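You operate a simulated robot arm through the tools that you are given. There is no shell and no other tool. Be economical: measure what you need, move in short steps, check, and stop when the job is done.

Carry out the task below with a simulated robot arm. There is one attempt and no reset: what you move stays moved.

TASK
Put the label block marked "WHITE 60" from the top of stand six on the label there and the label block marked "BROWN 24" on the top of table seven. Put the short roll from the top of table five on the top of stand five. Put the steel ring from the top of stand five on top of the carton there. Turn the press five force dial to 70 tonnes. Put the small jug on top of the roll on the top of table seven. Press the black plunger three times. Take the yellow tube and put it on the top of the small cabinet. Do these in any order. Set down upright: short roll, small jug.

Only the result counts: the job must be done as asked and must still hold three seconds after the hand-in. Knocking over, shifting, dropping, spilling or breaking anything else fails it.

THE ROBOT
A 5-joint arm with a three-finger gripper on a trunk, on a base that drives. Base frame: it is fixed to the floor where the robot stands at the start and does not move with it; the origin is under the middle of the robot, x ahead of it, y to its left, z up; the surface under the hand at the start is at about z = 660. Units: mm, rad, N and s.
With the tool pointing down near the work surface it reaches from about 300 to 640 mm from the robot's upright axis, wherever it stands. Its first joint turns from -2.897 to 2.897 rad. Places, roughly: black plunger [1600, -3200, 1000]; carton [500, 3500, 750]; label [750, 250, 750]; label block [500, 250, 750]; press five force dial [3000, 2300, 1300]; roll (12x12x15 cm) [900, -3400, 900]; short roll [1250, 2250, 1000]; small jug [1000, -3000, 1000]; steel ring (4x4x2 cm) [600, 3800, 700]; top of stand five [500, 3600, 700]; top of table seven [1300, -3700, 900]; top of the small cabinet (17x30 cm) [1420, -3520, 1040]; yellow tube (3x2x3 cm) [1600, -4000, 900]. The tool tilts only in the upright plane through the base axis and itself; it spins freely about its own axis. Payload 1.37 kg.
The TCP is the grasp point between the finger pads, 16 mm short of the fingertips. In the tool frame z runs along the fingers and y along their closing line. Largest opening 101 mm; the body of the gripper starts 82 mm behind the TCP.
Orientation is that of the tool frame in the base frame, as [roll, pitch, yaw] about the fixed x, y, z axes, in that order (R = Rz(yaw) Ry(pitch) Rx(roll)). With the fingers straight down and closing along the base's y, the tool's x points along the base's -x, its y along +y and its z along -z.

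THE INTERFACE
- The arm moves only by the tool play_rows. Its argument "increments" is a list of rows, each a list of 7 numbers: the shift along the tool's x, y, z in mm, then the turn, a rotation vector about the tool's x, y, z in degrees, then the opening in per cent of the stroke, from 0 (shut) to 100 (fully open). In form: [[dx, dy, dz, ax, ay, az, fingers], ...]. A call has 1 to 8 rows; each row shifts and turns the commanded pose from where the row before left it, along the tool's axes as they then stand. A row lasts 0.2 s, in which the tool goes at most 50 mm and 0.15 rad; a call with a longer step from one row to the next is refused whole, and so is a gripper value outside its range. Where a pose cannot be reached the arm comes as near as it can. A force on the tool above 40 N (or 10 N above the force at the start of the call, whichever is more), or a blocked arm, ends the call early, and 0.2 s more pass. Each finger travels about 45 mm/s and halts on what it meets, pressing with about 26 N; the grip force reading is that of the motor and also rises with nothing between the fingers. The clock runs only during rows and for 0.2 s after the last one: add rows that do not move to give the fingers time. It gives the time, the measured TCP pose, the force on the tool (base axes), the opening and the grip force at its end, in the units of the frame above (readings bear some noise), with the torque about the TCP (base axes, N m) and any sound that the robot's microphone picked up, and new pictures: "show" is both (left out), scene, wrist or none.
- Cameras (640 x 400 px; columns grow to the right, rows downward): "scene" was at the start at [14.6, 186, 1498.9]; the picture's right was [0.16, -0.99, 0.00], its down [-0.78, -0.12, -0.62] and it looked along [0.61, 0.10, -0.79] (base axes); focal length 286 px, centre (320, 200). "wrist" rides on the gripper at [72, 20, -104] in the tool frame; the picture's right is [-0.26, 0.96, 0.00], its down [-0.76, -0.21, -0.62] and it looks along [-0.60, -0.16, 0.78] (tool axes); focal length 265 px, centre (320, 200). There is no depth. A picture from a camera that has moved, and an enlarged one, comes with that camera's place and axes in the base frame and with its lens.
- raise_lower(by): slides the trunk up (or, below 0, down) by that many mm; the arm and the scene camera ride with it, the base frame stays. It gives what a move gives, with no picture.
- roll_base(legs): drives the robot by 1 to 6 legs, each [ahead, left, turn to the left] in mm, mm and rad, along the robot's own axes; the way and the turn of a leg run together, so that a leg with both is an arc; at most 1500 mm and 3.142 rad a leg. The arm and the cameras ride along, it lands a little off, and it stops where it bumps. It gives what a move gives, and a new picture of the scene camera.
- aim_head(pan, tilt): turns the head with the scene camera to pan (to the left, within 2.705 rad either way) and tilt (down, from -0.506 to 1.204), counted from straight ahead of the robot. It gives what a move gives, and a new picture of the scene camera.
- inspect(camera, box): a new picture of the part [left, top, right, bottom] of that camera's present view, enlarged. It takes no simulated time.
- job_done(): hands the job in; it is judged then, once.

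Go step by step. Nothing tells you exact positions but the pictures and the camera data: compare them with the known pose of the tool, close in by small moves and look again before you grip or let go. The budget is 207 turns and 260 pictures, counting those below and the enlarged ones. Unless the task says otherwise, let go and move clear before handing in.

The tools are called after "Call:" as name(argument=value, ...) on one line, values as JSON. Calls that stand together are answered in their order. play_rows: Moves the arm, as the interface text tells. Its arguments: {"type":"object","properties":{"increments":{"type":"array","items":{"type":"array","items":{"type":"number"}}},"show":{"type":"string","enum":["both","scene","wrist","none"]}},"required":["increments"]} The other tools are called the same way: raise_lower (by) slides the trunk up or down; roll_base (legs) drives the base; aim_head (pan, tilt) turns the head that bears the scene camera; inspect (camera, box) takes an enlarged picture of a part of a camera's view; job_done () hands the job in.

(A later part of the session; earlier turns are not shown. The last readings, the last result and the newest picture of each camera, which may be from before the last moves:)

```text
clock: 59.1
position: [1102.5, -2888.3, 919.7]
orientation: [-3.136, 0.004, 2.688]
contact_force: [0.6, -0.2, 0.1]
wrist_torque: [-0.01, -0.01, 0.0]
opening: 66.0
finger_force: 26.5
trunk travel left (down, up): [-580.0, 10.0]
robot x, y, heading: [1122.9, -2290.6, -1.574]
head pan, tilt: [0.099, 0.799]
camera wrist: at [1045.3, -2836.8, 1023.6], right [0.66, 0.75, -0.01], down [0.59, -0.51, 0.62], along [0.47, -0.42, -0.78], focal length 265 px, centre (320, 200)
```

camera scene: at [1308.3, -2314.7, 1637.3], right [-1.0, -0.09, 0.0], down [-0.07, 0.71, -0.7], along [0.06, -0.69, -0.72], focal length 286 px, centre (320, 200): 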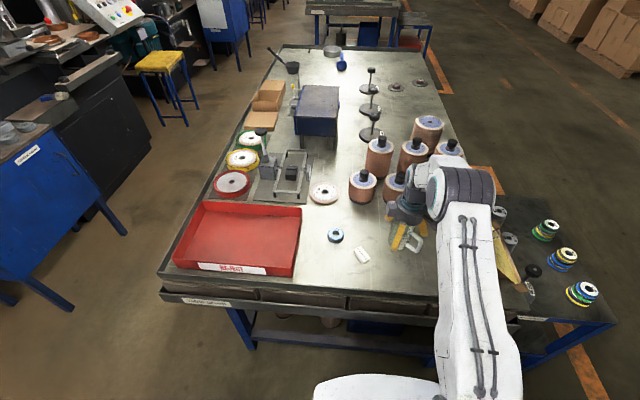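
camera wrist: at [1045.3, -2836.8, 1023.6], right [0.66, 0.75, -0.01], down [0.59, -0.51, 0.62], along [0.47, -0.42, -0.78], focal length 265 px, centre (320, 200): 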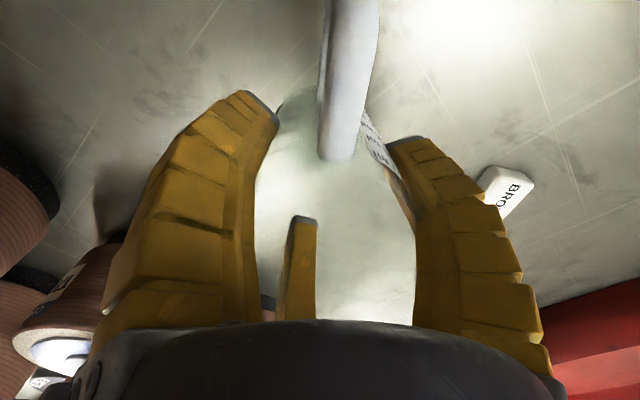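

Jug held at 66 mm. Lift it straight up and retract slightly.

Call:
play_rows(increments=[[0, 0, -20, 0, 0, 0, 45], [0, 0, -40, 0, 0, 0, 45], [0, 0, -45, 0, 0, 0, 45], [0, 0, -45, 0, 0, 0, 45], [0, 0, -40, 0, 0, 0, 45]])

```text
clock: 60.3
position: [1103.1, -2887.3, 1110.9]
orientation: [-3.135, 0.003, 2.689]
contact_force: [0.0, -0.8, -1.5]
wrist_torque: [-0.05, 0.01, 0.02]
opening: 65.3
finger_force: 26.3
trunk travel left (down, up): [-580.0, 10.0]
robot x, y, heading: [1125.6, -2290.3, -1.577]
head pan, tilt: [0.099, 0.799]
camera scene: at [1308.2, -2314.3, 1637.2], right [-1.0, -0.09, 0.0], down [-0.07, 0.71, -0.7], along [0.06, -0.69, -0.72], focal length 286 px, centre (320, 200)
camera wrist: at [1046.2, -2833.5, 1215.8], right [0.66, 0.75, -0.01], down [0.59, -0.51, 0.62], along [0.47, -0.42, -0.78], focal length 265 px, centre (320, 200)
```

scene: 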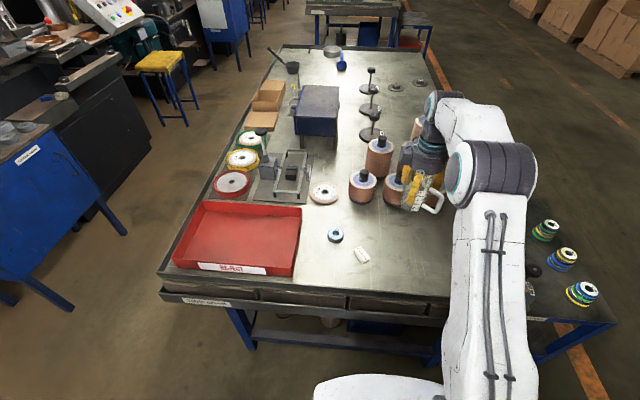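
wrist: 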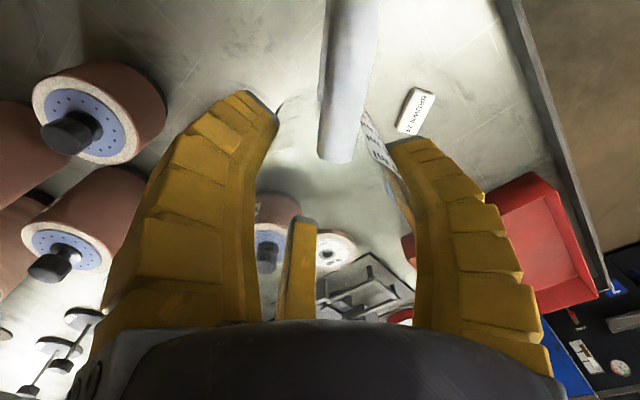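

Back away, then retract the arm with the jug while lifting a bit more.

Call:
roll_base(legs=[[-300, 0, 0]])

Call:
play_rows(increments=[[20.5, 40, -15, 0, 0, 0, 45], [20.5, 40, -15, 0, 0, 0, 45], [20.5, 40, -15, 0, 0, 0, 45], [20.5, 40, -15, 0, 0, 0, 45]], show="wrist")

Call:
roll_base(legs=[[0, -1125, 0], [1500, 0, 0], [80, 0, 0]])

Call:
aim_head(pan=1.57, tilt=0.8)

```text
clock: 62.4
position: [1102.4, -2579.4, 1111.0]
orientation: [-3.132, 0.002, 2.686]
contact_force: [0.4, -0.3, -1.1]
wrist_torque: [-0.02, 0.01, 0.02]
opening: 65.0
finger_force: 26.1
trunk travel left (down, up): [-580.0, 10.0]
robot x, y, heading: [1127.6, -1987.4, -1.577]
head pan, tilt: [0.099, 0.799]
camera scene: at [1310.8, -2008.5, 1637.3], right [-1.0, -0.09, 0.0], down [-0.06, 0.71, -0.7], along [0.06, -0.69, -0.72], focal length 286 px, centre (320, 200)
```

scene: 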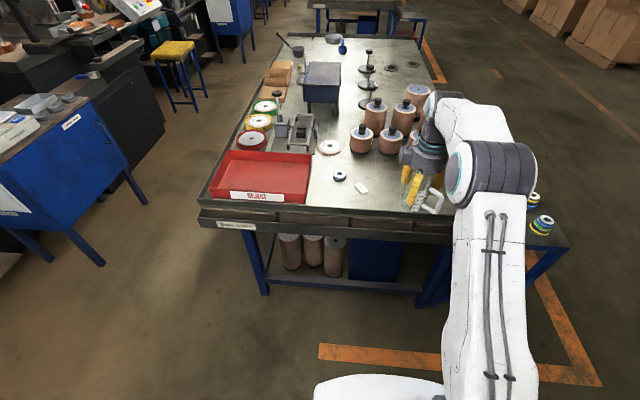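

```text
clock: 63.4
position: [1099.7, -2397.3, 1171.1]
orientation: [-3.134, 0.002, 2.685]
contact_force: [-0.4, 0.5, -1.4]
wrist_torque: [-0.04, -0.03, 0.0]
opening: 65.3
finger_force: 25.9
trunk travel left (down, up): [-580.0, 10.0]
robot x, y, heading: [1129.4, -1982.1, -1.579]
head pan, tilt: [0.099, 0.799]
camera wrist: at [1043.9, -2344.5, 1275.5], right [0.66, 0.75, -0.01], down [0.59, -0.51, 0.63], along [0.46, -0.42, -0.78], focal length 265 px, centre (320, 200)
```

wrist: 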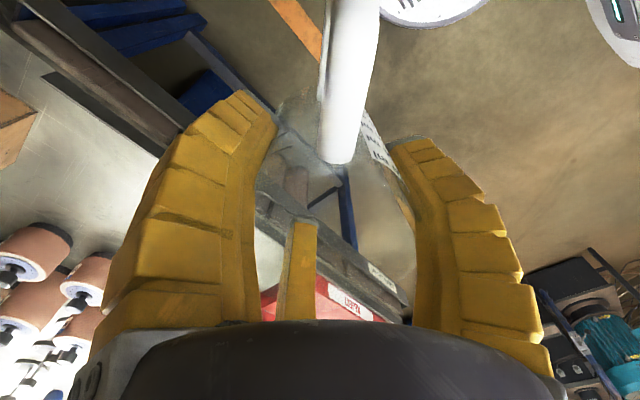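

```text
clock: 76.8
position: [-45.0, -3986.8, 1169.6]
orientation: [-3.134, 0.002, 2.676]
contact_force: [0.5, -0.5, -0.3]
wrist_torque: [0.06, -0.01, 0.01]
opening: 64.8
finger_force: 25.7
trunk travel left (down, up): [-580.0, 10.0]
robot x, y, heading: [-10.9, -3570.2, -1.59]
head pan, tilt: [0.099, 0.799]
camera scene: at [169.2, -3599.5, 1637.2], right [-1.0, -0.08, 0.0], down [-0.06, 0.72, -0.7], along [0.05, -0.69, -0.72], focal length 286 px, centre (320, 200)
```

scene: 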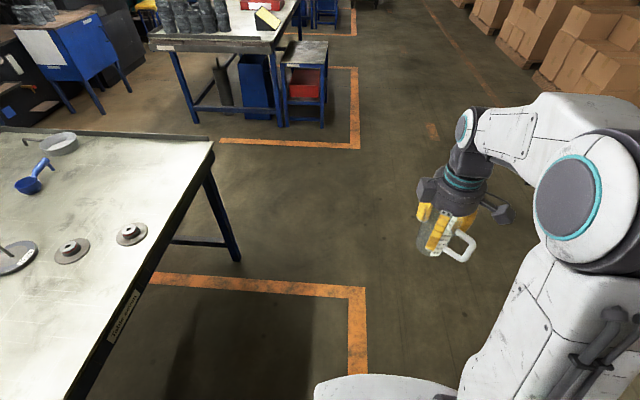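

```text
clock: 78.4
position: [-46.4, -3985.3, 1171.3]
orientation: [-3.134, 0.004, 2.675]
contact_force: [0.2, 0.6, -0.4]
wrist_torque: [0.01, 0.0, 0.0]
opening: 64.9
finger_force: 26.5
trunk travel left (down, up): [-580.0, 10.0]
robot x, y, heading: [-13.1, -3570.7, -1.586]
head pan, tilt: [1.571, 0.799]
camera scene: at [243.6, -3519.2, 1637.3], right [-0.02, -1.0, 0.0], down [-0.72, 0.02, -0.7], along [0.7, -0.01, -0.72], focal length 286 px, centre (320, 200)
```

scene: 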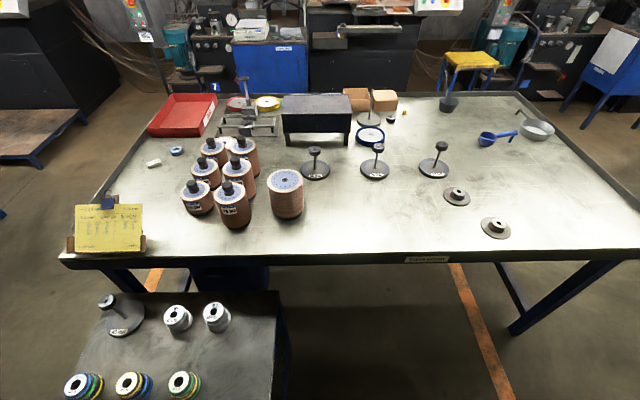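

The roll top is at about (950,-3413). I'll check the small yellow item by the discs and the cabinet.

Call:
inspect(camera="scene", box=[340, 75, 460, 150])

Call:
inspect(camera="scene", box=[200, 65, 360, 165])

```text
5.33 times, centred on (400, 112) of scene
camera zoom: at [243.6, -3519.2, 1637.3], right [-0.02, -1.0, 0.0], down [-0.72, 0.02, -0.7], along [0.7, -0.01, -0.72], focal length 1524 px, centre (-107, 667)
```

zoom: 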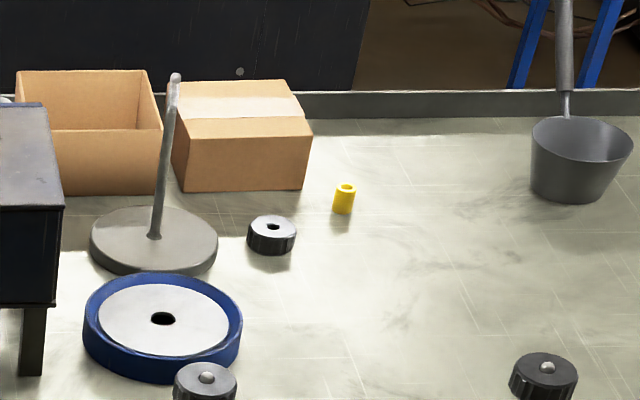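

```text
4.00 times, centred on (280, 115) of scene
camera zoom: at [243.6, -3519.2, 1637.3], right [-0.02, -1.0, 0.0], down [-0.72, 0.02, -0.7], along [0.7, -0.01, -0.72], focal length 1143 px, centre (480, 540)
```

zoom: 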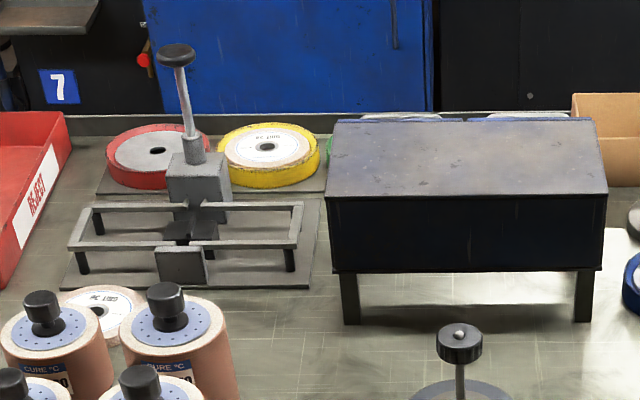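

Tube at ~(1620,-3989), cabinet top centre ~(1400,-3524). Now turn to face the table, south of the stand.

Call:
roll_base(legs=[[150, 0, 0], [0, 0, 1.586], [400, 0, 0]])

Call:
aim_head(pan=0.35, tilt=0.9)

```text
clock: 85.8
position: [796.6, -3715.7, 1170.4]
orientation: [-3.133, 0.003, -1.976]
contact_force: [0.0, -0.6, -1.2]
wrist_torque: [0.01, 0.02, 0.0]
opening: 64.4
finger_force: 26.4
trunk travel left (down, up): [-580.0, 10.0]
robot x, y, heading: [384.3, -3710.6, 0.041]
head pan, tilt: [1.571, 0.799]
camera scene: at [313.8, -3456.9, 1637.3], right [1.0, 0.04, 0.0], down [0.03, -0.72, -0.7], along [-0.03, 0.7, -0.72], focal length 286 px, centre (320, 200)
```

scene: 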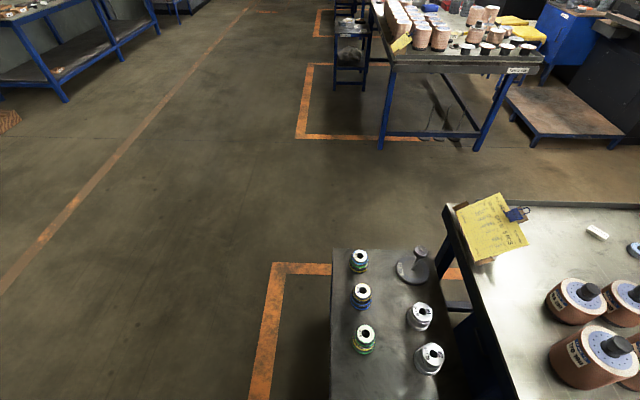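

```text
clock: 87.2
position: [795.9, -3716.0, 1171.4]
orientation: [-3.134, 0.003, -1.978]
contact_force: [0.1, 0.0, -1.2]
wrist_torque: [0.0, -0.01, 0.03]
opening: 65.1
finger_force: 26.0
trunk travel left (down, up): [-580.0, 10.0]
robot x, y, heading: [386.1, -3706.8, 0.042]
head pan, tilt: [0.351, 0.901]
camera scene: at [385.8, -3508.8, 1629.4], right [0.38, -0.92, 0.0], down [-0.72, -0.3, -0.62], along [0.57, 0.24, -0.78], focal length 286 px, centre (320, 200)
```

scene: 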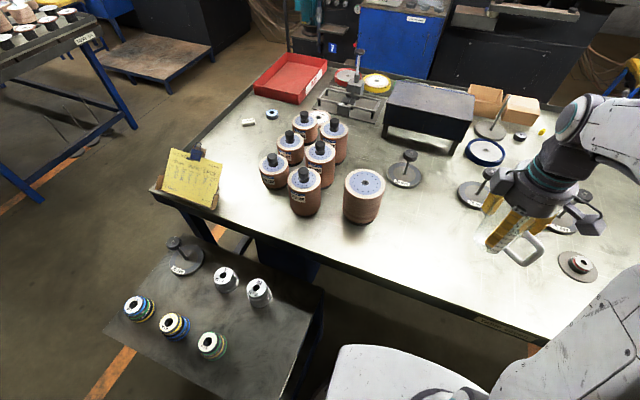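

Closer by 65 mm gives comfortable reach to the roll.

Call:
roll_base(legs=[[65, 0, 0]])

```text
clock: 88.2
position: [864.0, -3713.4, 1170.4]
orientation: [-3.134, 0.002, -1.977]
contact_force: [-0.1, 0.8, -0.8]
wrist_torque: [0.02, 0.04, -0.01]
opening: 64.7
finger_force: 26.1
trunk travel left (down, up): [-580.0, 10.0]
robot x, y, heading: [444.6, -3705.0, 0.04]
head pan, tilt: [0.351, 0.901]
camera scene: at [453.3, -3506.2, 1629.3], right [0.38, -0.93, 0.0], down [-0.73, -0.3, -0.62], along [0.57, 0.24, -0.78], focal length 286 px, centre (320, 200)
```

scene: 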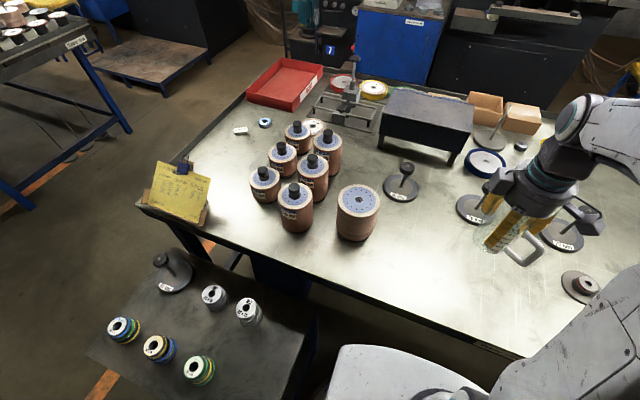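

Call:
play_rows(increments=[[-44.2, 5.7, 0, 0, 0, 0, 45], [-44.2, 5.7, 0, 0, 0, 0, 45], [-44.2, 5.7, 0, 0, 0, 0, 45], [-44.2, 5.7, 0, 0, 0, 0, 45], [-44.2, 5.7, 0, 0, 0, 0, 45], [-44.2, 5.7, 0, 0, 0, 0, 45], [-44.2, 5.7, 0, 0, 0, 0, 45], [0, 0, 15, 0, 0, 0, 45]])

Call:
inspect(camera="scene", box=[280, 130, 440, 230])

```text
clock: 90.0
position: [948.7, -3412.4, 1155.3]
orientation: [-3.138, 0.005, -1.977]
contact_force: [-0.2, 0.4, -1.1]
wrist_torque: [0.02, 0.0, -0.01]
opening: 65.0
finger_force: 25.7
trunk travel left (down, up): [-580.0, 10.0]
robot x, y, heading: [446.8, -3707.1, 0.035]
head pan, tilt: [0.351, 0.901]
camera scene: at [451.4, -3506.8, 1629.4], right [0.38, -0.93, 0.0], down [-0.72, -0.3, -0.62], along [0.57, 0.24, -0.78], focal length 286 px, centre (320, 200)
camera wrist: at [901.6, -3470.0, 1259.7], right [-0.78, 0.62, 0.0], down [0.49, 0.61, 0.63], along [0.39, 0.49, -0.78], focal length 265 px, centre (320, 200)
```

scene: 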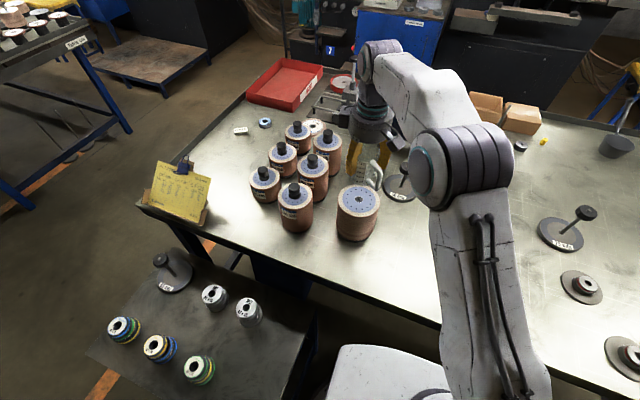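
wrist: 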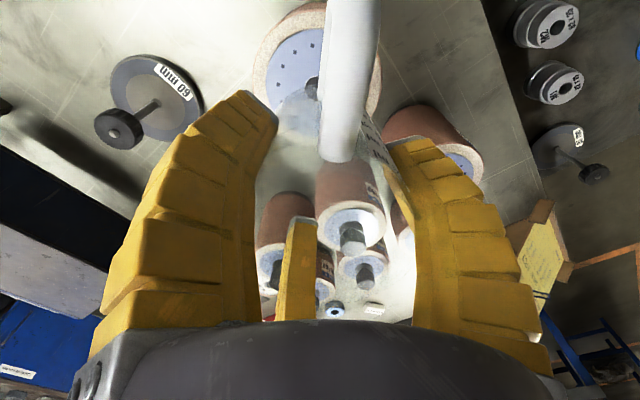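

```text
4.00 times, centred on (360, 180) of scene
camera zoom: at [451.4, -3506.8, 1629.4], right [0.38, -0.93, 0.0], down [-0.72, -0.3, -0.62], along [0.57, 0.24, -0.78], focal length 1143 px, centre (160, 280)
```

zoom: 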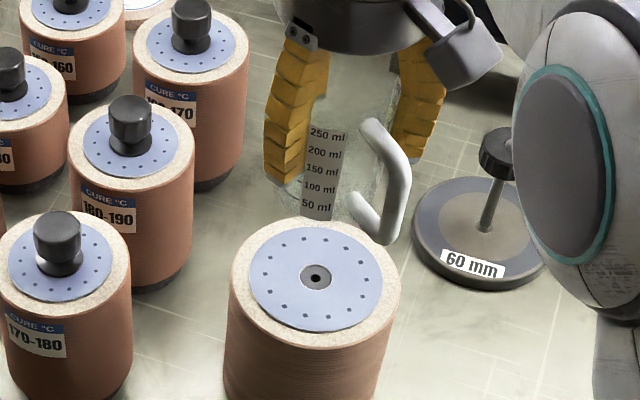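

The roll's centre is at (948,-3416), top z≈1010. Small correction and lower.

Call:
play_rows(increments=[[3, -1.4, 30, 0, 0, 0, 45], [0, 0, 30, 0, 0, 0, 45], [0, 0, 15, 0, 0, 0, 45], [0, 0, 4, 0, 0, 0, 45], [0, 0, 0, 0, 0, 0, 45]], show="wrist")

Call:
inspect(camera="scene", box=[280, 130, 440, 230])

```text
clock: 91.2
position: [949.0, -3416.3, 1079.4]
orientation: [-3.137, 0.004, -1.977]
contact_force: [0.1, 0.6, -0.7]
wrist_torque: [0.01, 0.02, 0.01]
opening: 64.9
finger_force: 26.1
trunk travel left (down, up): [-580.0, 10.0]
robot x, y, heading: [447.8, -3706.8, 0.035]
head pan, tilt: [0.351, 0.901]
camera wrist: at [902.2, -3473.7, 1181.4], right [-0.78, 0.62, 0.0], down [0.49, 0.61, 0.63], along [0.39, 0.49, -0.78], focal length 265 px, centre (320, 200)
```

wrist: 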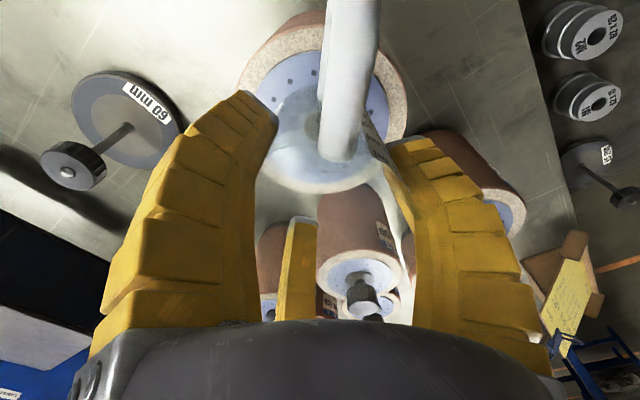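

```text
4.00 times, centred on (360, 180) of scene
camera zoom: at [451.7, -3506.2, 1629.3], right [0.38, -0.93, 0.0], down [-0.72, -0.3, -0.62], along [0.57, 0.24, -0.78], focal length 1143 px, centre (160, 280)
```

zoom: 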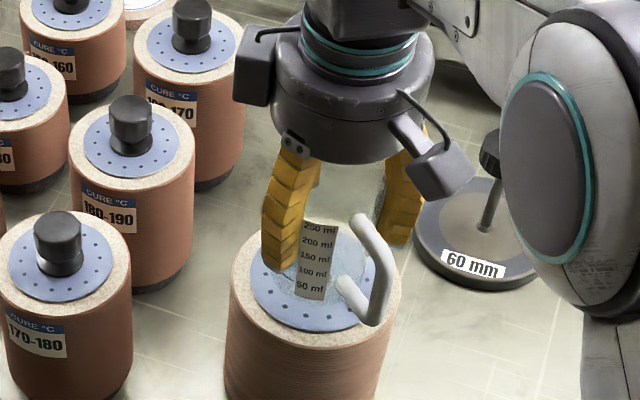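

Centred. Lower gently until contact.

Call:
play_rows(increments=[[0, 0, 2, 0, 0, 0, 45], [0, 0, 2, 0, 0, 0, 45], [0, 0, 2, 0, 0, 0, 45], [0, 0, 2, 0, 0, 0, 45], [0, 0, 0, 0, 0, 0, 45]], show="none")

```text
clock: 92.4
position: [949.0, -3417.3, 1070.2]
orientation: [-3.138, 0.004, -1.977]
contact_force: [-1.0, 0.1, 2.1]
wrist_torque: [-0.04, 0.05, 0.02]
opening: 64.9
finger_force: 25.5
trunk travel left (down, up): [-580.0, 10.0]
robot x, y, heading: [450.3, -3705.9, 0.044]
head pan, tilt: [0.351, 0.901]
```

Light contact. Release and rise.

Call:
play_rows(increments=[[0, 0, 0.5, 0, 0, 0, 45], [0, 0, 0, 0, 0, 0, 75], [0, 0, 0, 0, 0, 0, 95], [0, 0, 0, 0, 0, 0, 95], [0, 0, 0, 0, 0, 0, 95], [0, 0, -40, 0, 0, 0, 95], [0, 0, -45, 0, 0, 0, 95], [0, 0, -40, 0, 0, 0, 95]], show="wrist")

Call:
inspect(camera="scene", box=[280, 130, 440, 230])

```text
clock: 94.2
position: [945.2, -3416.5, 1197.4]
orientation: [-3.138, 0.006, -1.977]
contact_force: [-0.2, 0.0, 0.7]
wrist_torque: [0.0, 0.0, -0.04]
opening: 96.4
finger_force: 0.7
trunk travel left (down, up): [-580.0, 10.0]
robot x, y, heading: [446.5, -3706.3, 0.036]
head pan, tilt: [0.351, 0.901]
camera wrist: at [898.8, -3473.0, 1301.0], right [-0.78, 0.62, 0.0], down [0.49, 0.61, 0.62], along [0.39, 0.49, -0.78], focal length 265 px, centre (320, 200)
```

wrist: 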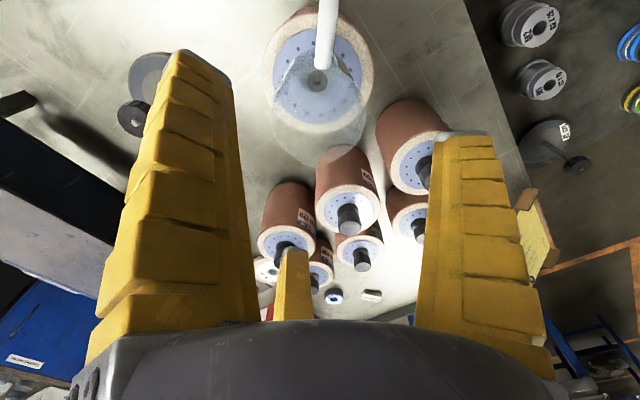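

```text
4.00 times, centred on (360, 180) of scene
camera zoom: at [451.4, -3506.2, 1629.3], right [0.38, -0.93, 0.0], down [-0.72, -0.3, -0.62], along [0.57, 0.24, -0.78], focal length 1143 px, centre (160, 280)
```

zoom: 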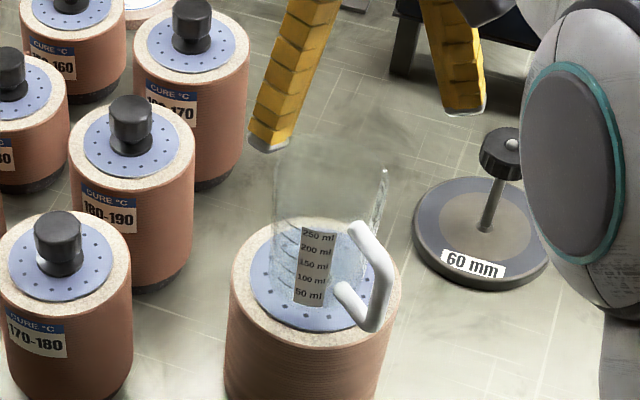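

The jug stands on the roll. Next come the plunger and tube, reached from the press side of the table. Retract the arm and drive around the north end.

Call:
play_rows(increments=[[46.4, 3, 0, 0, 0, 0, 95], [46.4, 3, 0, 0, 0, 0, 95], [46.4, 3, 0, 0, 0, 0, 95], [46.4, 3, 0, 0, 0, 0, 60], [46.4, 3, 0, 0, 0, 0, 30], [46.4, 3, 0, 0, 0, 0, 10], [46.4, 3, 0, 0, 0, 0, 0]], show="none")

Call:
roll_base(legs=[[-450, 0, -0.04], [0, 1500, 0], [0, 230, 0], [1500, 0, 0], [800, 0, 0]])

Call:
aim_head(pan=-1.3, tilt=0.6)

```text
clock: 95.8
position: [795.8, -3707.5, 1193.9]
orientation: [-3.133, 0.003, -1.975]
contact_force: [-1.3, 0.3, 0.5]
wrist_torque: [0.01, 0.0, 0.0]
opening: 27.1
finger_force: 3.8
trunk travel left (down, up): [-580.0, 10.0]
robot x, y, heading: [446.1, -3705.3, 0.044]
head pan, tilt: [0.351, 0.901]
```

```text
clock: 117.8
position: [2628.9, -1985.7, 1193.3]
orientation: [-3.133, 0.005, -2.023]
contact_force: [-0.2, -0.1, -0.4]
wrist_torque: [0.0, 0.0, -0.05]
opening: 0.1
finger_force: 25.7
trunk travel left (down, up): [-580.0, 10.0]
robot x, y, heading: [2280.8, -1968.9, -0.006]
head pan, tilt: [0.351, 0.901]
camera scene: at [2293.1, -1770.3, 1629.3], right [0.34, -0.94, 0.0], down [-0.74, -0.26, -0.62], along [0.58, 0.21, -0.78], focal length 286 px, centre (320, 200)
```

scene: 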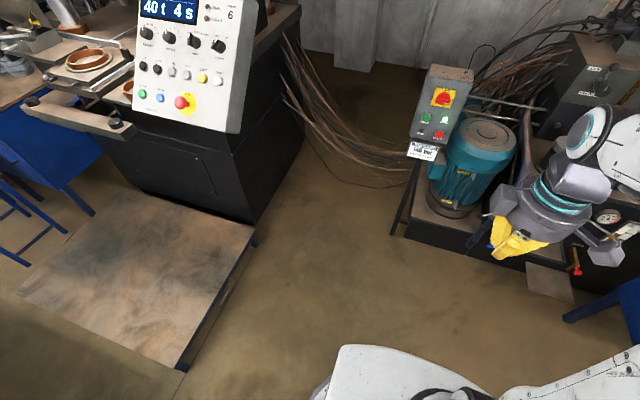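

```text
clock: 119.5
position: [2627.2, -1986.6, 1193.2]
orientation: [-3.133, 0.003, -2.024]
contact_force: [0.3, 0.8, -0.2]
wrist_torque: [0.04, -0.02, -0.01]
opening: 0.1
finger_force: 25.6
trunk travel left (down, up): [-580.0, 10.0]
robot x, y, heading: [2281.3, -1969.8, -0.008]
head pan, tilt: [-1.3, 0.6]
camera scene: at [2244.7, -1881.1, 1654.1], right [-0.97, -0.26, 0.0], down [-0.15, 0.55, -0.83], along [0.22, -0.8, -0.56], focal length 286 px, centre (320, 200)
```

scene: 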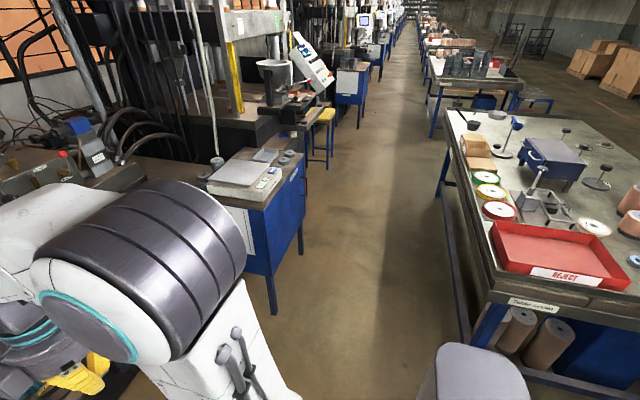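

East aisle is clear. Turn round and strafe to face the plunger at about (1600,-3190,1075).

Call:
roll_base(legs=[[0, 0, -1.57], [0, 0, -1.563], [0, 1220, 0], [130, 0, 0]])

Call:
aim_head(pan=-0.2, tilt=0.85)

```text
clock: 134.1
position: [1809.7, -3164.6, 1192.6]
orientation: [-3.133, 0.002, 1.123]
contact_force: [0.1, 0.0, 0.1]
wrist_torque: [0.0, -0.05, 0.0]
opening: 0.3
finger_force: 26.0
trunk travel left (down, up): [-580.0, 10.0]
robot x, y, heading: [2156.4, -3177.6, 3.138]
head pan, tilt: [-1.3, 0.6]
camera scene: at [2193.6, -3270.1, 1654.2], right [0.96, 0.27, 0.0], down [0.15, -0.54, -0.82], along [-0.22, 0.8, -0.57], focal length 286 px, centre (320, 200)
```

scene: 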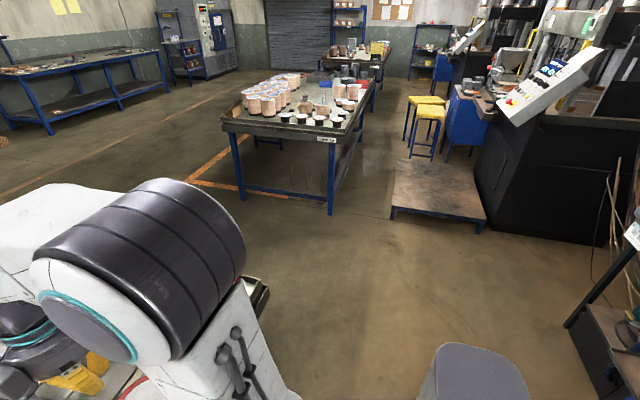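

```text
clock: 135.4
position: [1809.9, -3164.3, 1193.6]
orientation: [-3.134, 0.003, 1.124]
contact_force: [-0.7, -0.5, -1.1]
wrist_torque: [-0.01, -0.01, 0.0]
opening: 0.3
finger_force: 26.0
trunk travel left (down, up): [-580.0, 10.0]
robot x, y, heading: [2158.8, -3178.5, 3.139]
head pan, tilt: [-0.201, 0.85]
camera scene: at [2142.3, -3339.5, 1633.3], right [0.2, 0.98, 0.0], down [0.74, -0.15, -0.66], along [-0.65, 0.13, -0.75], focal length 286 px, centre (320, 200)
```

scene: 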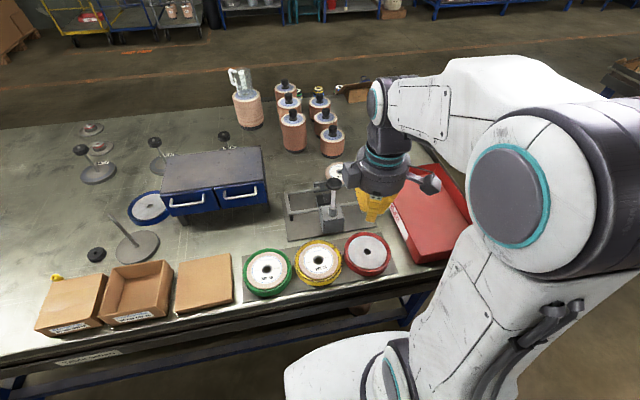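

Call:
inspect(camera="scene", box=[270, 150, 390, 225])

```text
5.33 times, centred on (330, 188) of scene
camera zoom: at [2142.3, -3339.5, 1633.3], right [0.2, 0.98, 0.0], down [0.74, -0.15, -0.66], along [-0.65, 0.13, -0.75], focal length 1524 px, centre (267, 267)
```

zoom: 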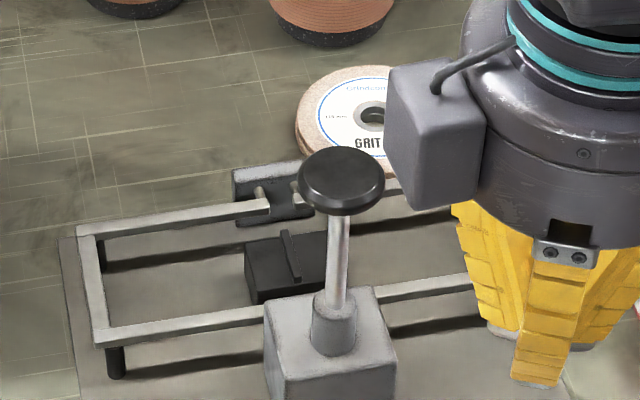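

Knob top is about (1593,-3188,1067). Position the closed fingers above it.

Call:
play_rows(increments=[[-23.1, -37.1, 0, 0, 0, 0, 0], [-23.1, -37.1, 0, 0, 0, 0, 0], [-23.1, -37.1, 0, 0, 0, 0, 0], [-23.1, -37.1, 0, 0, 0, 0, 0], [-23.1, -37.1, 0, 0, 0, 0, 0], [0, 0, 40, 0, 0, 0, 0], [0, 0, 35, 0, 0, 0, 0]])

Call:
inspect(camera="scene", box=[270, 150, 390, 225])

```text
clock: 137.0
position: [1592.2, -3188.5, 1122.1]
orientation: [-3.137, 0.004, 1.125]
contact_force: [-0.1, 0.3, 0.1]
wrist_torque: [-0.04, -0.02, -0.02]
opening: 0.2
finger_force: 26.2
trunk travel left (down, up): [-580.0, 10.0]
robot x, y, heading: [2159.6, -3179.1, 3.137]
head pan, tilt: [-0.201, 0.85]
camera scene: at [2141.4, -3339.6, 1633.2], right [0.2, 0.98, 0.0], down [0.74, -0.15, -0.66], along [-0.65, 0.13, -0.75], focal length 286 px, centre (320, 200)
camera wrist: at [1641.4, -3129.9, 1225.9], right [0.76, -0.66, -0.01], down [-0.51, -0.59, 0.62], along [-0.41, -0.47, -0.78], focal length 265 px, centre (320, 200)
```

scene: 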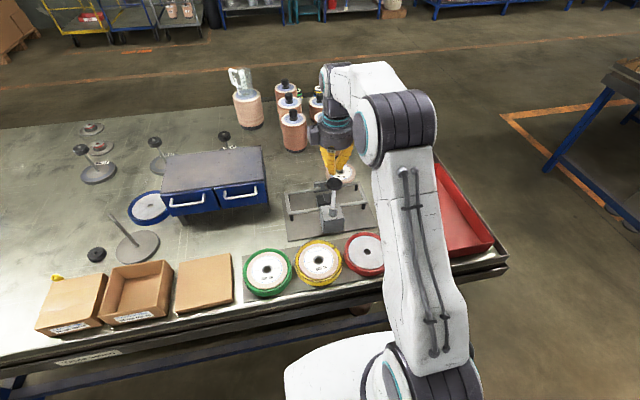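
wrist: 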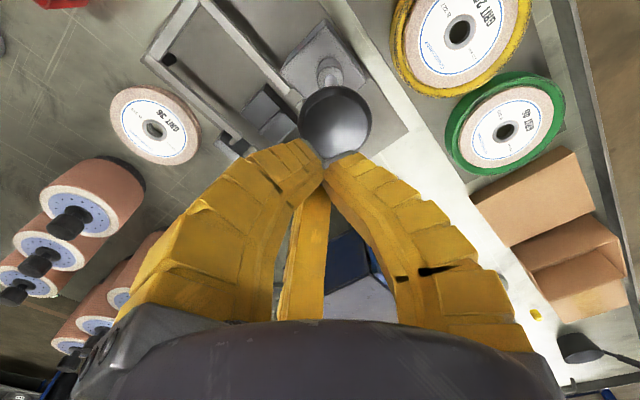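

```text
5.33 times, centred on (330, 188) of scene
camera zoom: at [2141.4, -3339.6, 1633.2], right [0.2, 0.98, 0.0], down [0.74, -0.15, -0.66], along [-0.65, 0.13, -0.75], focal length 1524 px, centre (267, 267)
```

zoom: 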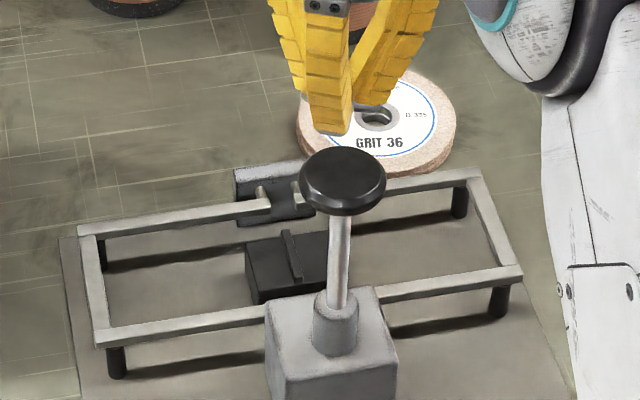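

The wrist view puts the knob ~9 mm further out. Correct and press downward, watching force and sound.

Call:
play_rows(increments=[[5.2, 7.5, 20, 0, 0, 0, 0], [0, 0, 10, 0, 0, 0, 0], [0, 0, 6, 0, 0, 0, 0], [0, 0, 6, 0, 0, 0, 0], [0, 0, 6, 0, 0, 0, 0], [0, 0, 6, 0, 0, 0, 0]])

Call:
inspect(camera="scene", box=[270, 150, 390, 225])

```text
clock: 138.4
position: [1601.9, -3185.2, 1067.4]
orientation: [-3.135, 0.002, 1.123]
contact_force: [-0.9, -0.5, 3.5]
wrist_torque: [-0.02, -0.04, 0.0]
opening: 0.0
finger_force: 28.4
trunk travel left (down, up): [-580.0, 10.0]
robot x, y, heading: [2155.0, -3177.3, 3.14]
head pan, tilt: [-0.201, 0.85]
camera scene: at [2142.3, -3339.7, 1633.2], right [0.2, 0.98, 0.0], down [0.74, -0.15, -0.66], along [-0.65, 0.13, -0.75], focal length 286 px, centre (320, 200)
camera wrist: at [1651.5, -3127.6, 1170.9], right [0.76, -0.66, -0.01], down [-0.51, -0.59, 0.62], along [-0.41, -0.47, -0.78], focal length 265 px, centre (320, 200)
```

scene: 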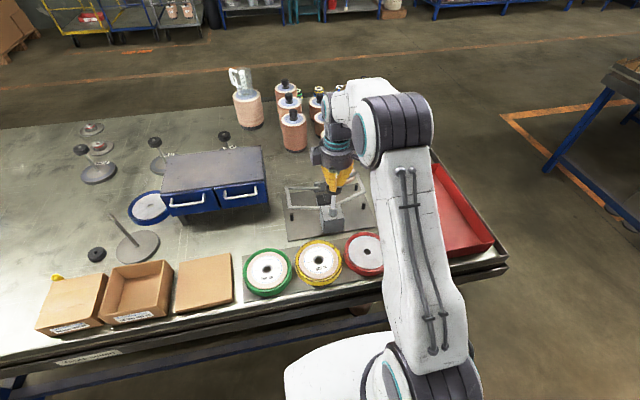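
wrist: 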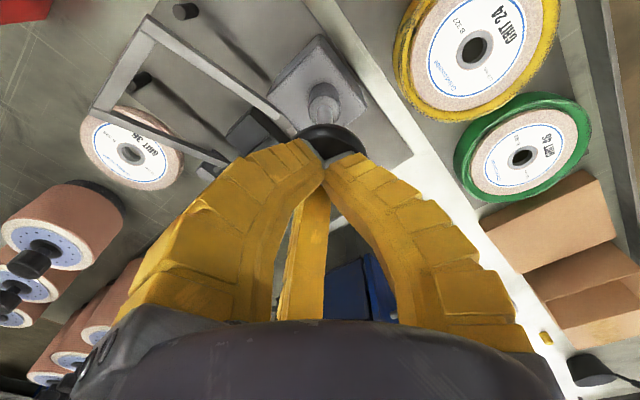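

```text
5.33 times, centred on (330, 188) of scene
camera zoom: at [2142.3, -3339.7, 1633.2], right [0.2, 0.98, 0.0], down [0.74, -0.15, -0.66], along [-0.65, 0.13, -0.75], focal length 1524 px, centre (267, 267)
```

zoom: 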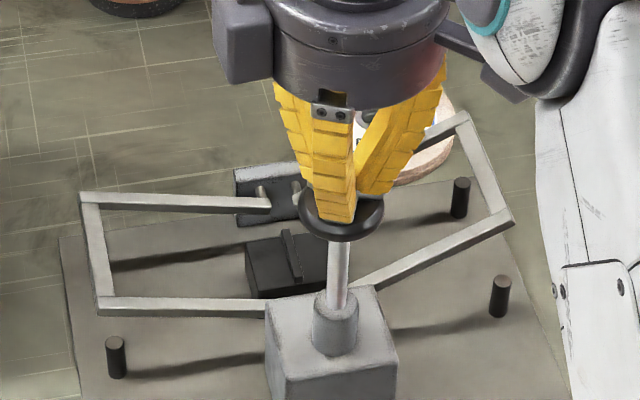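

The plunger travels and the jaws swing. Continue to the bottom of the stroke.

Call:
play_rows(increments=[[0, 0, 6, 0, 0, 0, 0], [0, 0, 6, 0, 0, 0, 0], [0, 0, 6, 0, 0, 0, 0], [0, 0, 6, 0, 0, 0, 0], [0, 0, 6, 0, 0, 0, 0], [0, 0, 6, 0, 0, 0, 0], [0, 0, 6, 0, 0, 0, 0]], show="wrist")

Call:
inspect(camera="scene", box=[270, 150, 390, 225])

```text
clock: 140.0
position: [1600.2, -3188.1, 1025.4]
orientation: [-3.135, 0.003, 1.126]
contact_force: [1.9, 0.4, 3.7]
wrist_torque: [0.03, -0.04, 0.04]
opening: 6.0
finger_force: 28.5
trunk travel left (down, up): [-580.0, 10.0]
robot x, y, heading: [2158.6, -3177.2, 3.143]
head pan, tilt: [-0.201, 0.85]
camera wrist: at [1650.8, -3128.7, 1128.9], right [0.76, -0.66, -0.01], down [-0.51, -0.59, 0.62], along [-0.41, -0.47, -0.78], focal length 265 px, centre (320, 200)
```

wrist: 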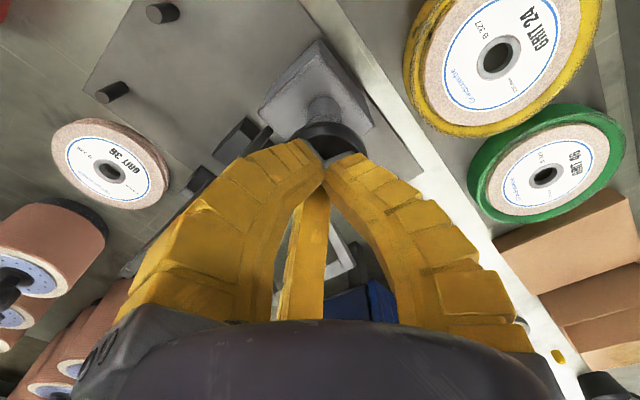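

```text
5.33 times, centred on (330, 188) of scene
camera zoom: at [2142.7, -3339.5, 1633.2], right [0.2, 0.98, 0.0], down [0.74, -0.15, -0.66], along [-0.65, 0.13, -0.75], focal length 1524 px, centre (267, 267)
```

zoom: 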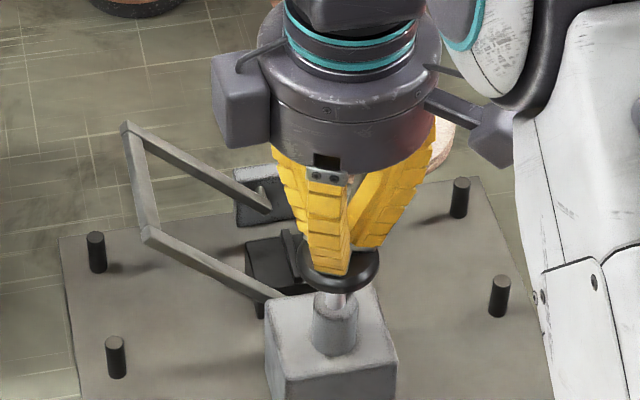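

Call:
play_rows(increments=[[0, 0, 5, 0, 0, 0, 0], [0, 0, 5, 0, 0, 0, 0], [0, 0, 4, 0, 0, 0, 0], [0, 0, 4, 0, 0, 0, 0]], show="none")

Call:
inspect(camera="scene", box=[270, 150, 390, 225])

```text
clock: 141.0
position: [1600.7, -3186.2, 1007.3]
orientation: [-3.136, 0.002, 1.124]
contact_force: [-0.7, -0.1, 3.7]
wrist_torque: [-0.04, 0.0, -0.04]
opening: 6.2
finger_force: 27.5
trunk travel left (down, up): [-580.0, 10.0]
robot x, y, heading: [2157.2, -3177.3, 3.138]
head pan, tilt: [-0.201, 0.85]
heard: click
```

```text
5.33 times, centred on (330, 188) of scene
camera zoom: at [2142.5, -3339.7, 1633.2], right [0.2, 0.98, 0.0], down [0.74, -0.15, -0.66], along [-0.65, 0.13, -0.75], focal length 1524 px, centre (267, 267)
```

zoom: 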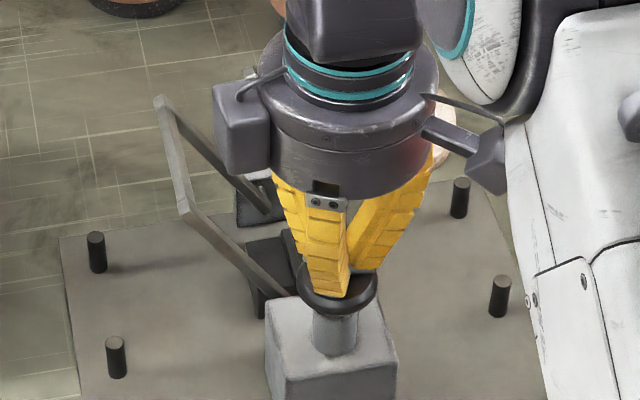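

A click: one press. Release fully upward.

Call:
play_rows(increments=[[0, 0, -20, 0, 0, 0, 0], [0, 0, -25, 0, 0, 0, 0], [0, 0, -25, 0, 0, 0, 0], [0, 0, -25, 0, 0, 0, 0], [0, 0, 0, 0, 0, 0, 0], [0, 0, 0, 0, 0, 0, 0]], show="none")

Call:
inspect(camera="scene", box=[270, 150, 390, 225])

```text
clock: 142.4
position: [1602.0, -3185.0, 1101.9]
orientation: [-3.134, 0.003, 1.124]
contact_force: [-0.5, -0.1, 0.4]
wrist_torque: [0.0, 0.03, -0.01]
opening: 0.0
finger_force: 27.6
trunk travel left (down, up): [-580.0, 10.0]
robot x, y, heading: [2160.0, -3178.2, 3.143]
head pan, tilt: [-0.201, 0.85]
```

```text
5.33 times, centred on (330, 188) of scene
camera zoom: at [2142.2, -3339.5, 1633.2], right [0.2, 0.98, 0.0], down [0.74, -0.15, -0.66], along [-0.65, 0.13, -0.75], focal length 1524 px, centre (267, 267)
```

zoom: 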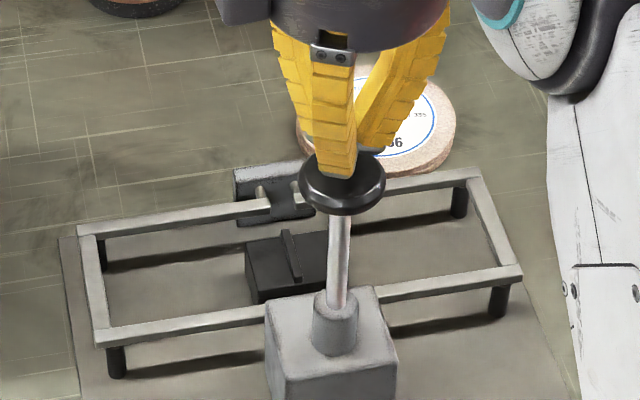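

It springs back. Second press.

Call:
play_rows(increments=[[0, 0, 14, 0, 0, 0, 0], [0, 0, 15, 0, 0, 0, 0], [0, 0, 15, 0, 0, 0, 0], [0, 0, 15, 0, 0, 0, 0], [0, 0, 15, 0, 0, 0, 0], [0, 0, 12, 0, 0, 0, 0], [0, 0, 10, 0, 0, 0, 0], [0, 0, 0, 0, 0, 0, 0]], show="none")

Call:
play_rows(increments=[[0, 0, -20, 0, 0, 0, 0], [0, 0, -25, 0, 0, 0, 0], [0, 0, -25, 0, 0, 0, 0], [0, 0, -26, 0, 0, 0, 0], [0, 0, 0, 0, 0, 0, 0], [0, 0, 0, 0, 0, 0, 0], [0, 0, 0, 0, 0, 0, 0]], show="scene")

```text
clock: 144.2
position: [1601.6, -3185.9, 1005.8]
orientation: [-3.135, 0.002, 1.123]
contact_force: [-0.3, -0.5, 3.3]
wrist_torque: [-0.03, -0.01, -0.01]
opening: 5.9
finger_force: 28.0
trunk travel left (down, up): [-580.0, 10.0]
robot x, y, heading: [2157.9, -3179.3, 3.141]
head pan, tilt: [-0.201, 0.85]
heard: click
```

```text
clock: 145.8
position: [1602.3, -3186.0, 1101.1]
orientation: [-3.135, 0.004, 1.124]
contact_force: [-0.1, -0.1, -0.9]
wrist_torque: [-0.03, 0.0, 0.01]
opening: 0.0
finger_force: 27.2
trunk travel left (down, up): [-580.0, 10.0]
robot x, y, heading: [2158.3, -3181.3, 3.136]
head pan, tilt: [-0.201, 0.85]
camera scene: at [2142.2, -3339.6, 1633.2], right [0.2, 0.98, 0.0], down [0.74, -0.15, -0.66], along [-0.65, 0.13, -0.75], focal length 286 px, centre (320, 200)
```

scene: 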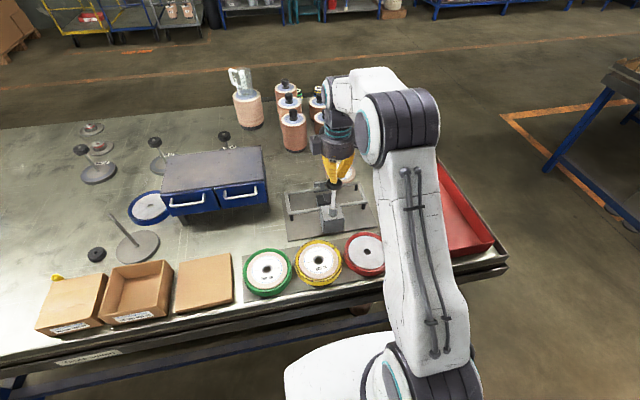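

Second click heard and the plunger is back up. Third press.

Call:
play_rows(increments=[[0, 0, 14, 0, 0, 0, 0], [0, 0, 15, 0, 0, 0, 0], [0, 0, 15, 0, 0, 0, 0], [0, 0, 15, 0, 0, 0, 0], [0, 0, 15, 0, 0, 0, 0], [0, 0, 12, 0, 0, 0, 0], [0, 0, 10, 0, 0, 0, 0], [0, 0, 0, 0, 0, 0, 0]], show="none")

Call:
play_rows(increments=[[0, 0, -20, 0, 0, 0, 0], [0, 0, -25, 0, 0, 0, 0], [0, 0, -25, 0, 0, 0, 0], [0, 0, -30, 0, 0, 0, 0], [0, 0, -45, 0, 0, 0, 0], [0, 0, -40, 0, 0, 0, 0]], show="scene")

```text
clock: 147.6
position: [1602.3, -3187.2, 1005.0]
orientation: [-3.135, 0.004, 1.123]
contact_force: [-0.8, 1.4, 4.0]
wrist_torque: [-0.02, 0.04, 0.0]
opening: 5.8
finger_force: 27.6
trunk travel left (down, up): [-580.0, 10.0]
robot x, y, heading: [2164.2, -3178.6, 3.137]
head pan, tilt: [-0.201, 0.85]
heard: click
```

```text
clock: 149.0
position: [1603.4, -3189.2, 1190.0]
orientation: [-3.135, 0.003, 1.125]
contact_force: [0.7, -0.4, 0.7]
wrist_torque: [0.03, -0.01, 0.01]
opening: 0.0
finger_force: 28.3
trunk travel left (down, up): [-580.0, 10.0]
robot x, y, heading: [2159.1, -3181.4, 3.139]
head pan, tilt: [-0.201, 0.85]
camera scene: at [2142.5, -3339.6, 1633.2], right [0.2, 0.98, 0.0], down [0.74, -0.15, -0.66], along [-0.65, 0.13, -0.75], focal length 286 px, centre (320, 200)
```

scene: 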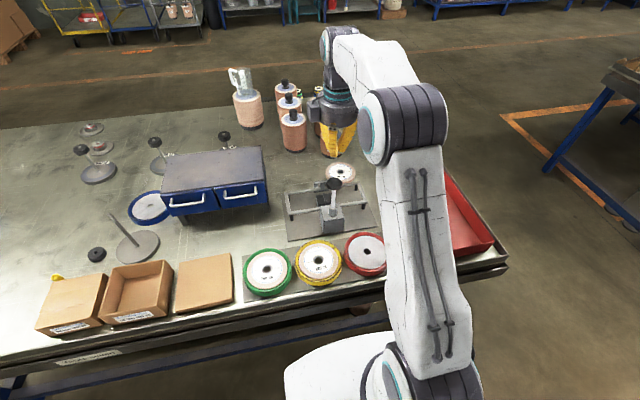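

Three presses done. Retract, then strafe to the tube.

Call:
play_rows(increments=[[17, 35.4, 0, 0, 0, 0, 0], [17, 35.4, 0, 0, 0, 0, 20], [17, 35.4, 0, 0, 0, 0, 40], [17, 35.4, 0, 0, 0, 0, 60]], show="none")

Call:
roll_base(legs=[[0, 720, 0], [50, 0, 0]])

```text
clock: 150.0
position: [1761.6, -3187.5, 1189.1]
orientation: [-3.132, 0.004, 1.125]
contact_force: [1.5, -0.4, 0.0]
wrist_torque: [0.0, 0.01, 0.03]
opening: 63.8
finger_force: 2.7
trunk travel left (down, up): [-580.0, 10.0]
robot x, y, heading: [2158.0, -3175.8, 3.14]
head pan, tilt: [-0.201, 0.85]
```

```text
clock: 154.5
position: [1708.7, -3921.8, 1187.9]
orientation: [-3.137, 0.004, 1.129]
contact_force: [-0.9, 0.4, -0.2]
wrist_torque: [0.0, -0.05, 0.0]
opening: 63.8
finger_force: 2.6
trunk travel left (down, up): [-580.0, 10.0]
robot x, y, heading: [2110.9, -3911.5, -3.14]
head pan, tilt: [-0.201, 0.85]
camera scene: at [2092.4, -4071.2, 1633.2], right [0.2, 0.98, 0.0], down [0.74, -0.15, -0.66], along [-0.65, 0.13, -0.75], focal length 286 px, centre (320, 200)
```

scene: 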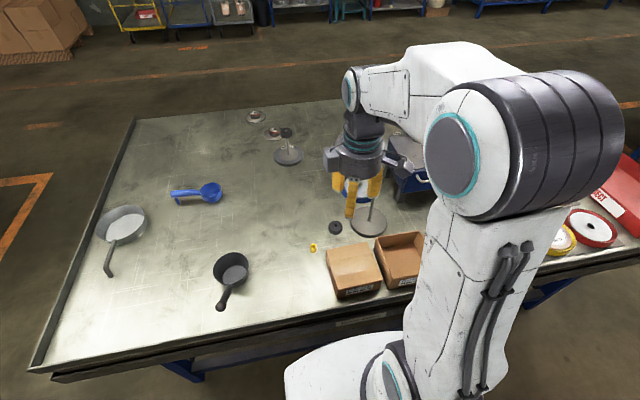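

Tube is near (1625,-4000), close to a carton. Move over it, turn the hand by 36° to keep clear of the carton, and descend partway.

Call:
play_rows(increments=[[-34.9, -14.5, 0, 0, 0, 0, 60], [-34.9, -14.5, 0, 0, 0, 0, 60], [-34.9, -14.5, 0, 0, 0, 0, 60], [0, 0, 35, 0, 0, 7.2, 60], [0, 0, 35, 0, 0, 7.2, 60], [0, 0, 35, 0, 0, 7.2, 60], [0, 0, 35, 0, 0, 7.2, 55], [0, 0, 35, 0, 0, 7.2, 55]])

```text
clock: 156.3
position: [1625.3, -3997.0, 1013.2]
orientation: [-3.14, 0.007, 0.5]
contact_force: [-0.6, 0.0, -0.1]
wrist_torque: [0.01, -0.02, 0.01]
opening: 59.5
finger_force: 2.4
trunk travel left (down, up): [-580.0, 10.0]
robot x, y, heading: [2110.0, -3909.6, -3.133]
head pan, tilt: [-0.201, 0.85]
camera scene: at [2093.8, -4071.3, 1633.3], right [0.2, 0.98, 0.0], down [0.74, -0.15, -0.66], along [-0.65, 0.13, -0.75], focal length 286 px, centre (320, 200)
camera wrist: at [1699.5, -3976.6, 1117.1], right [0.23, -0.97, 0.0], down [-0.76, -0.18, 0.63], along [-0.61, -0.14, -0.78], focal length 265 px, centre (320, 200)
```

scene: 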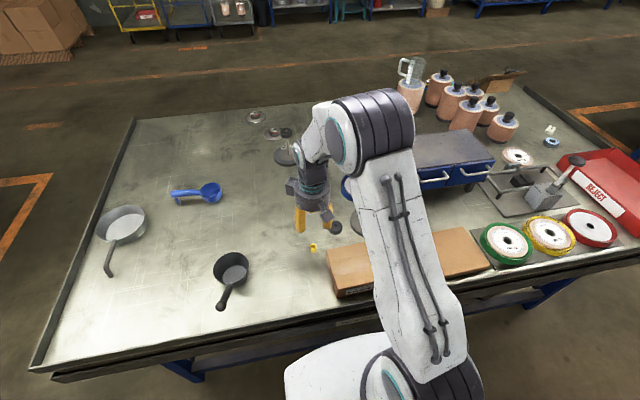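
wrist: 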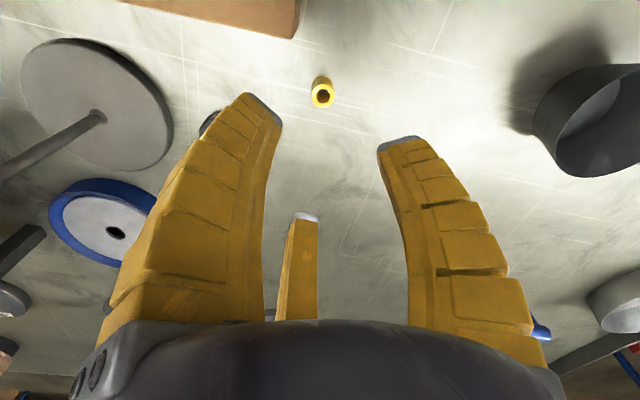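

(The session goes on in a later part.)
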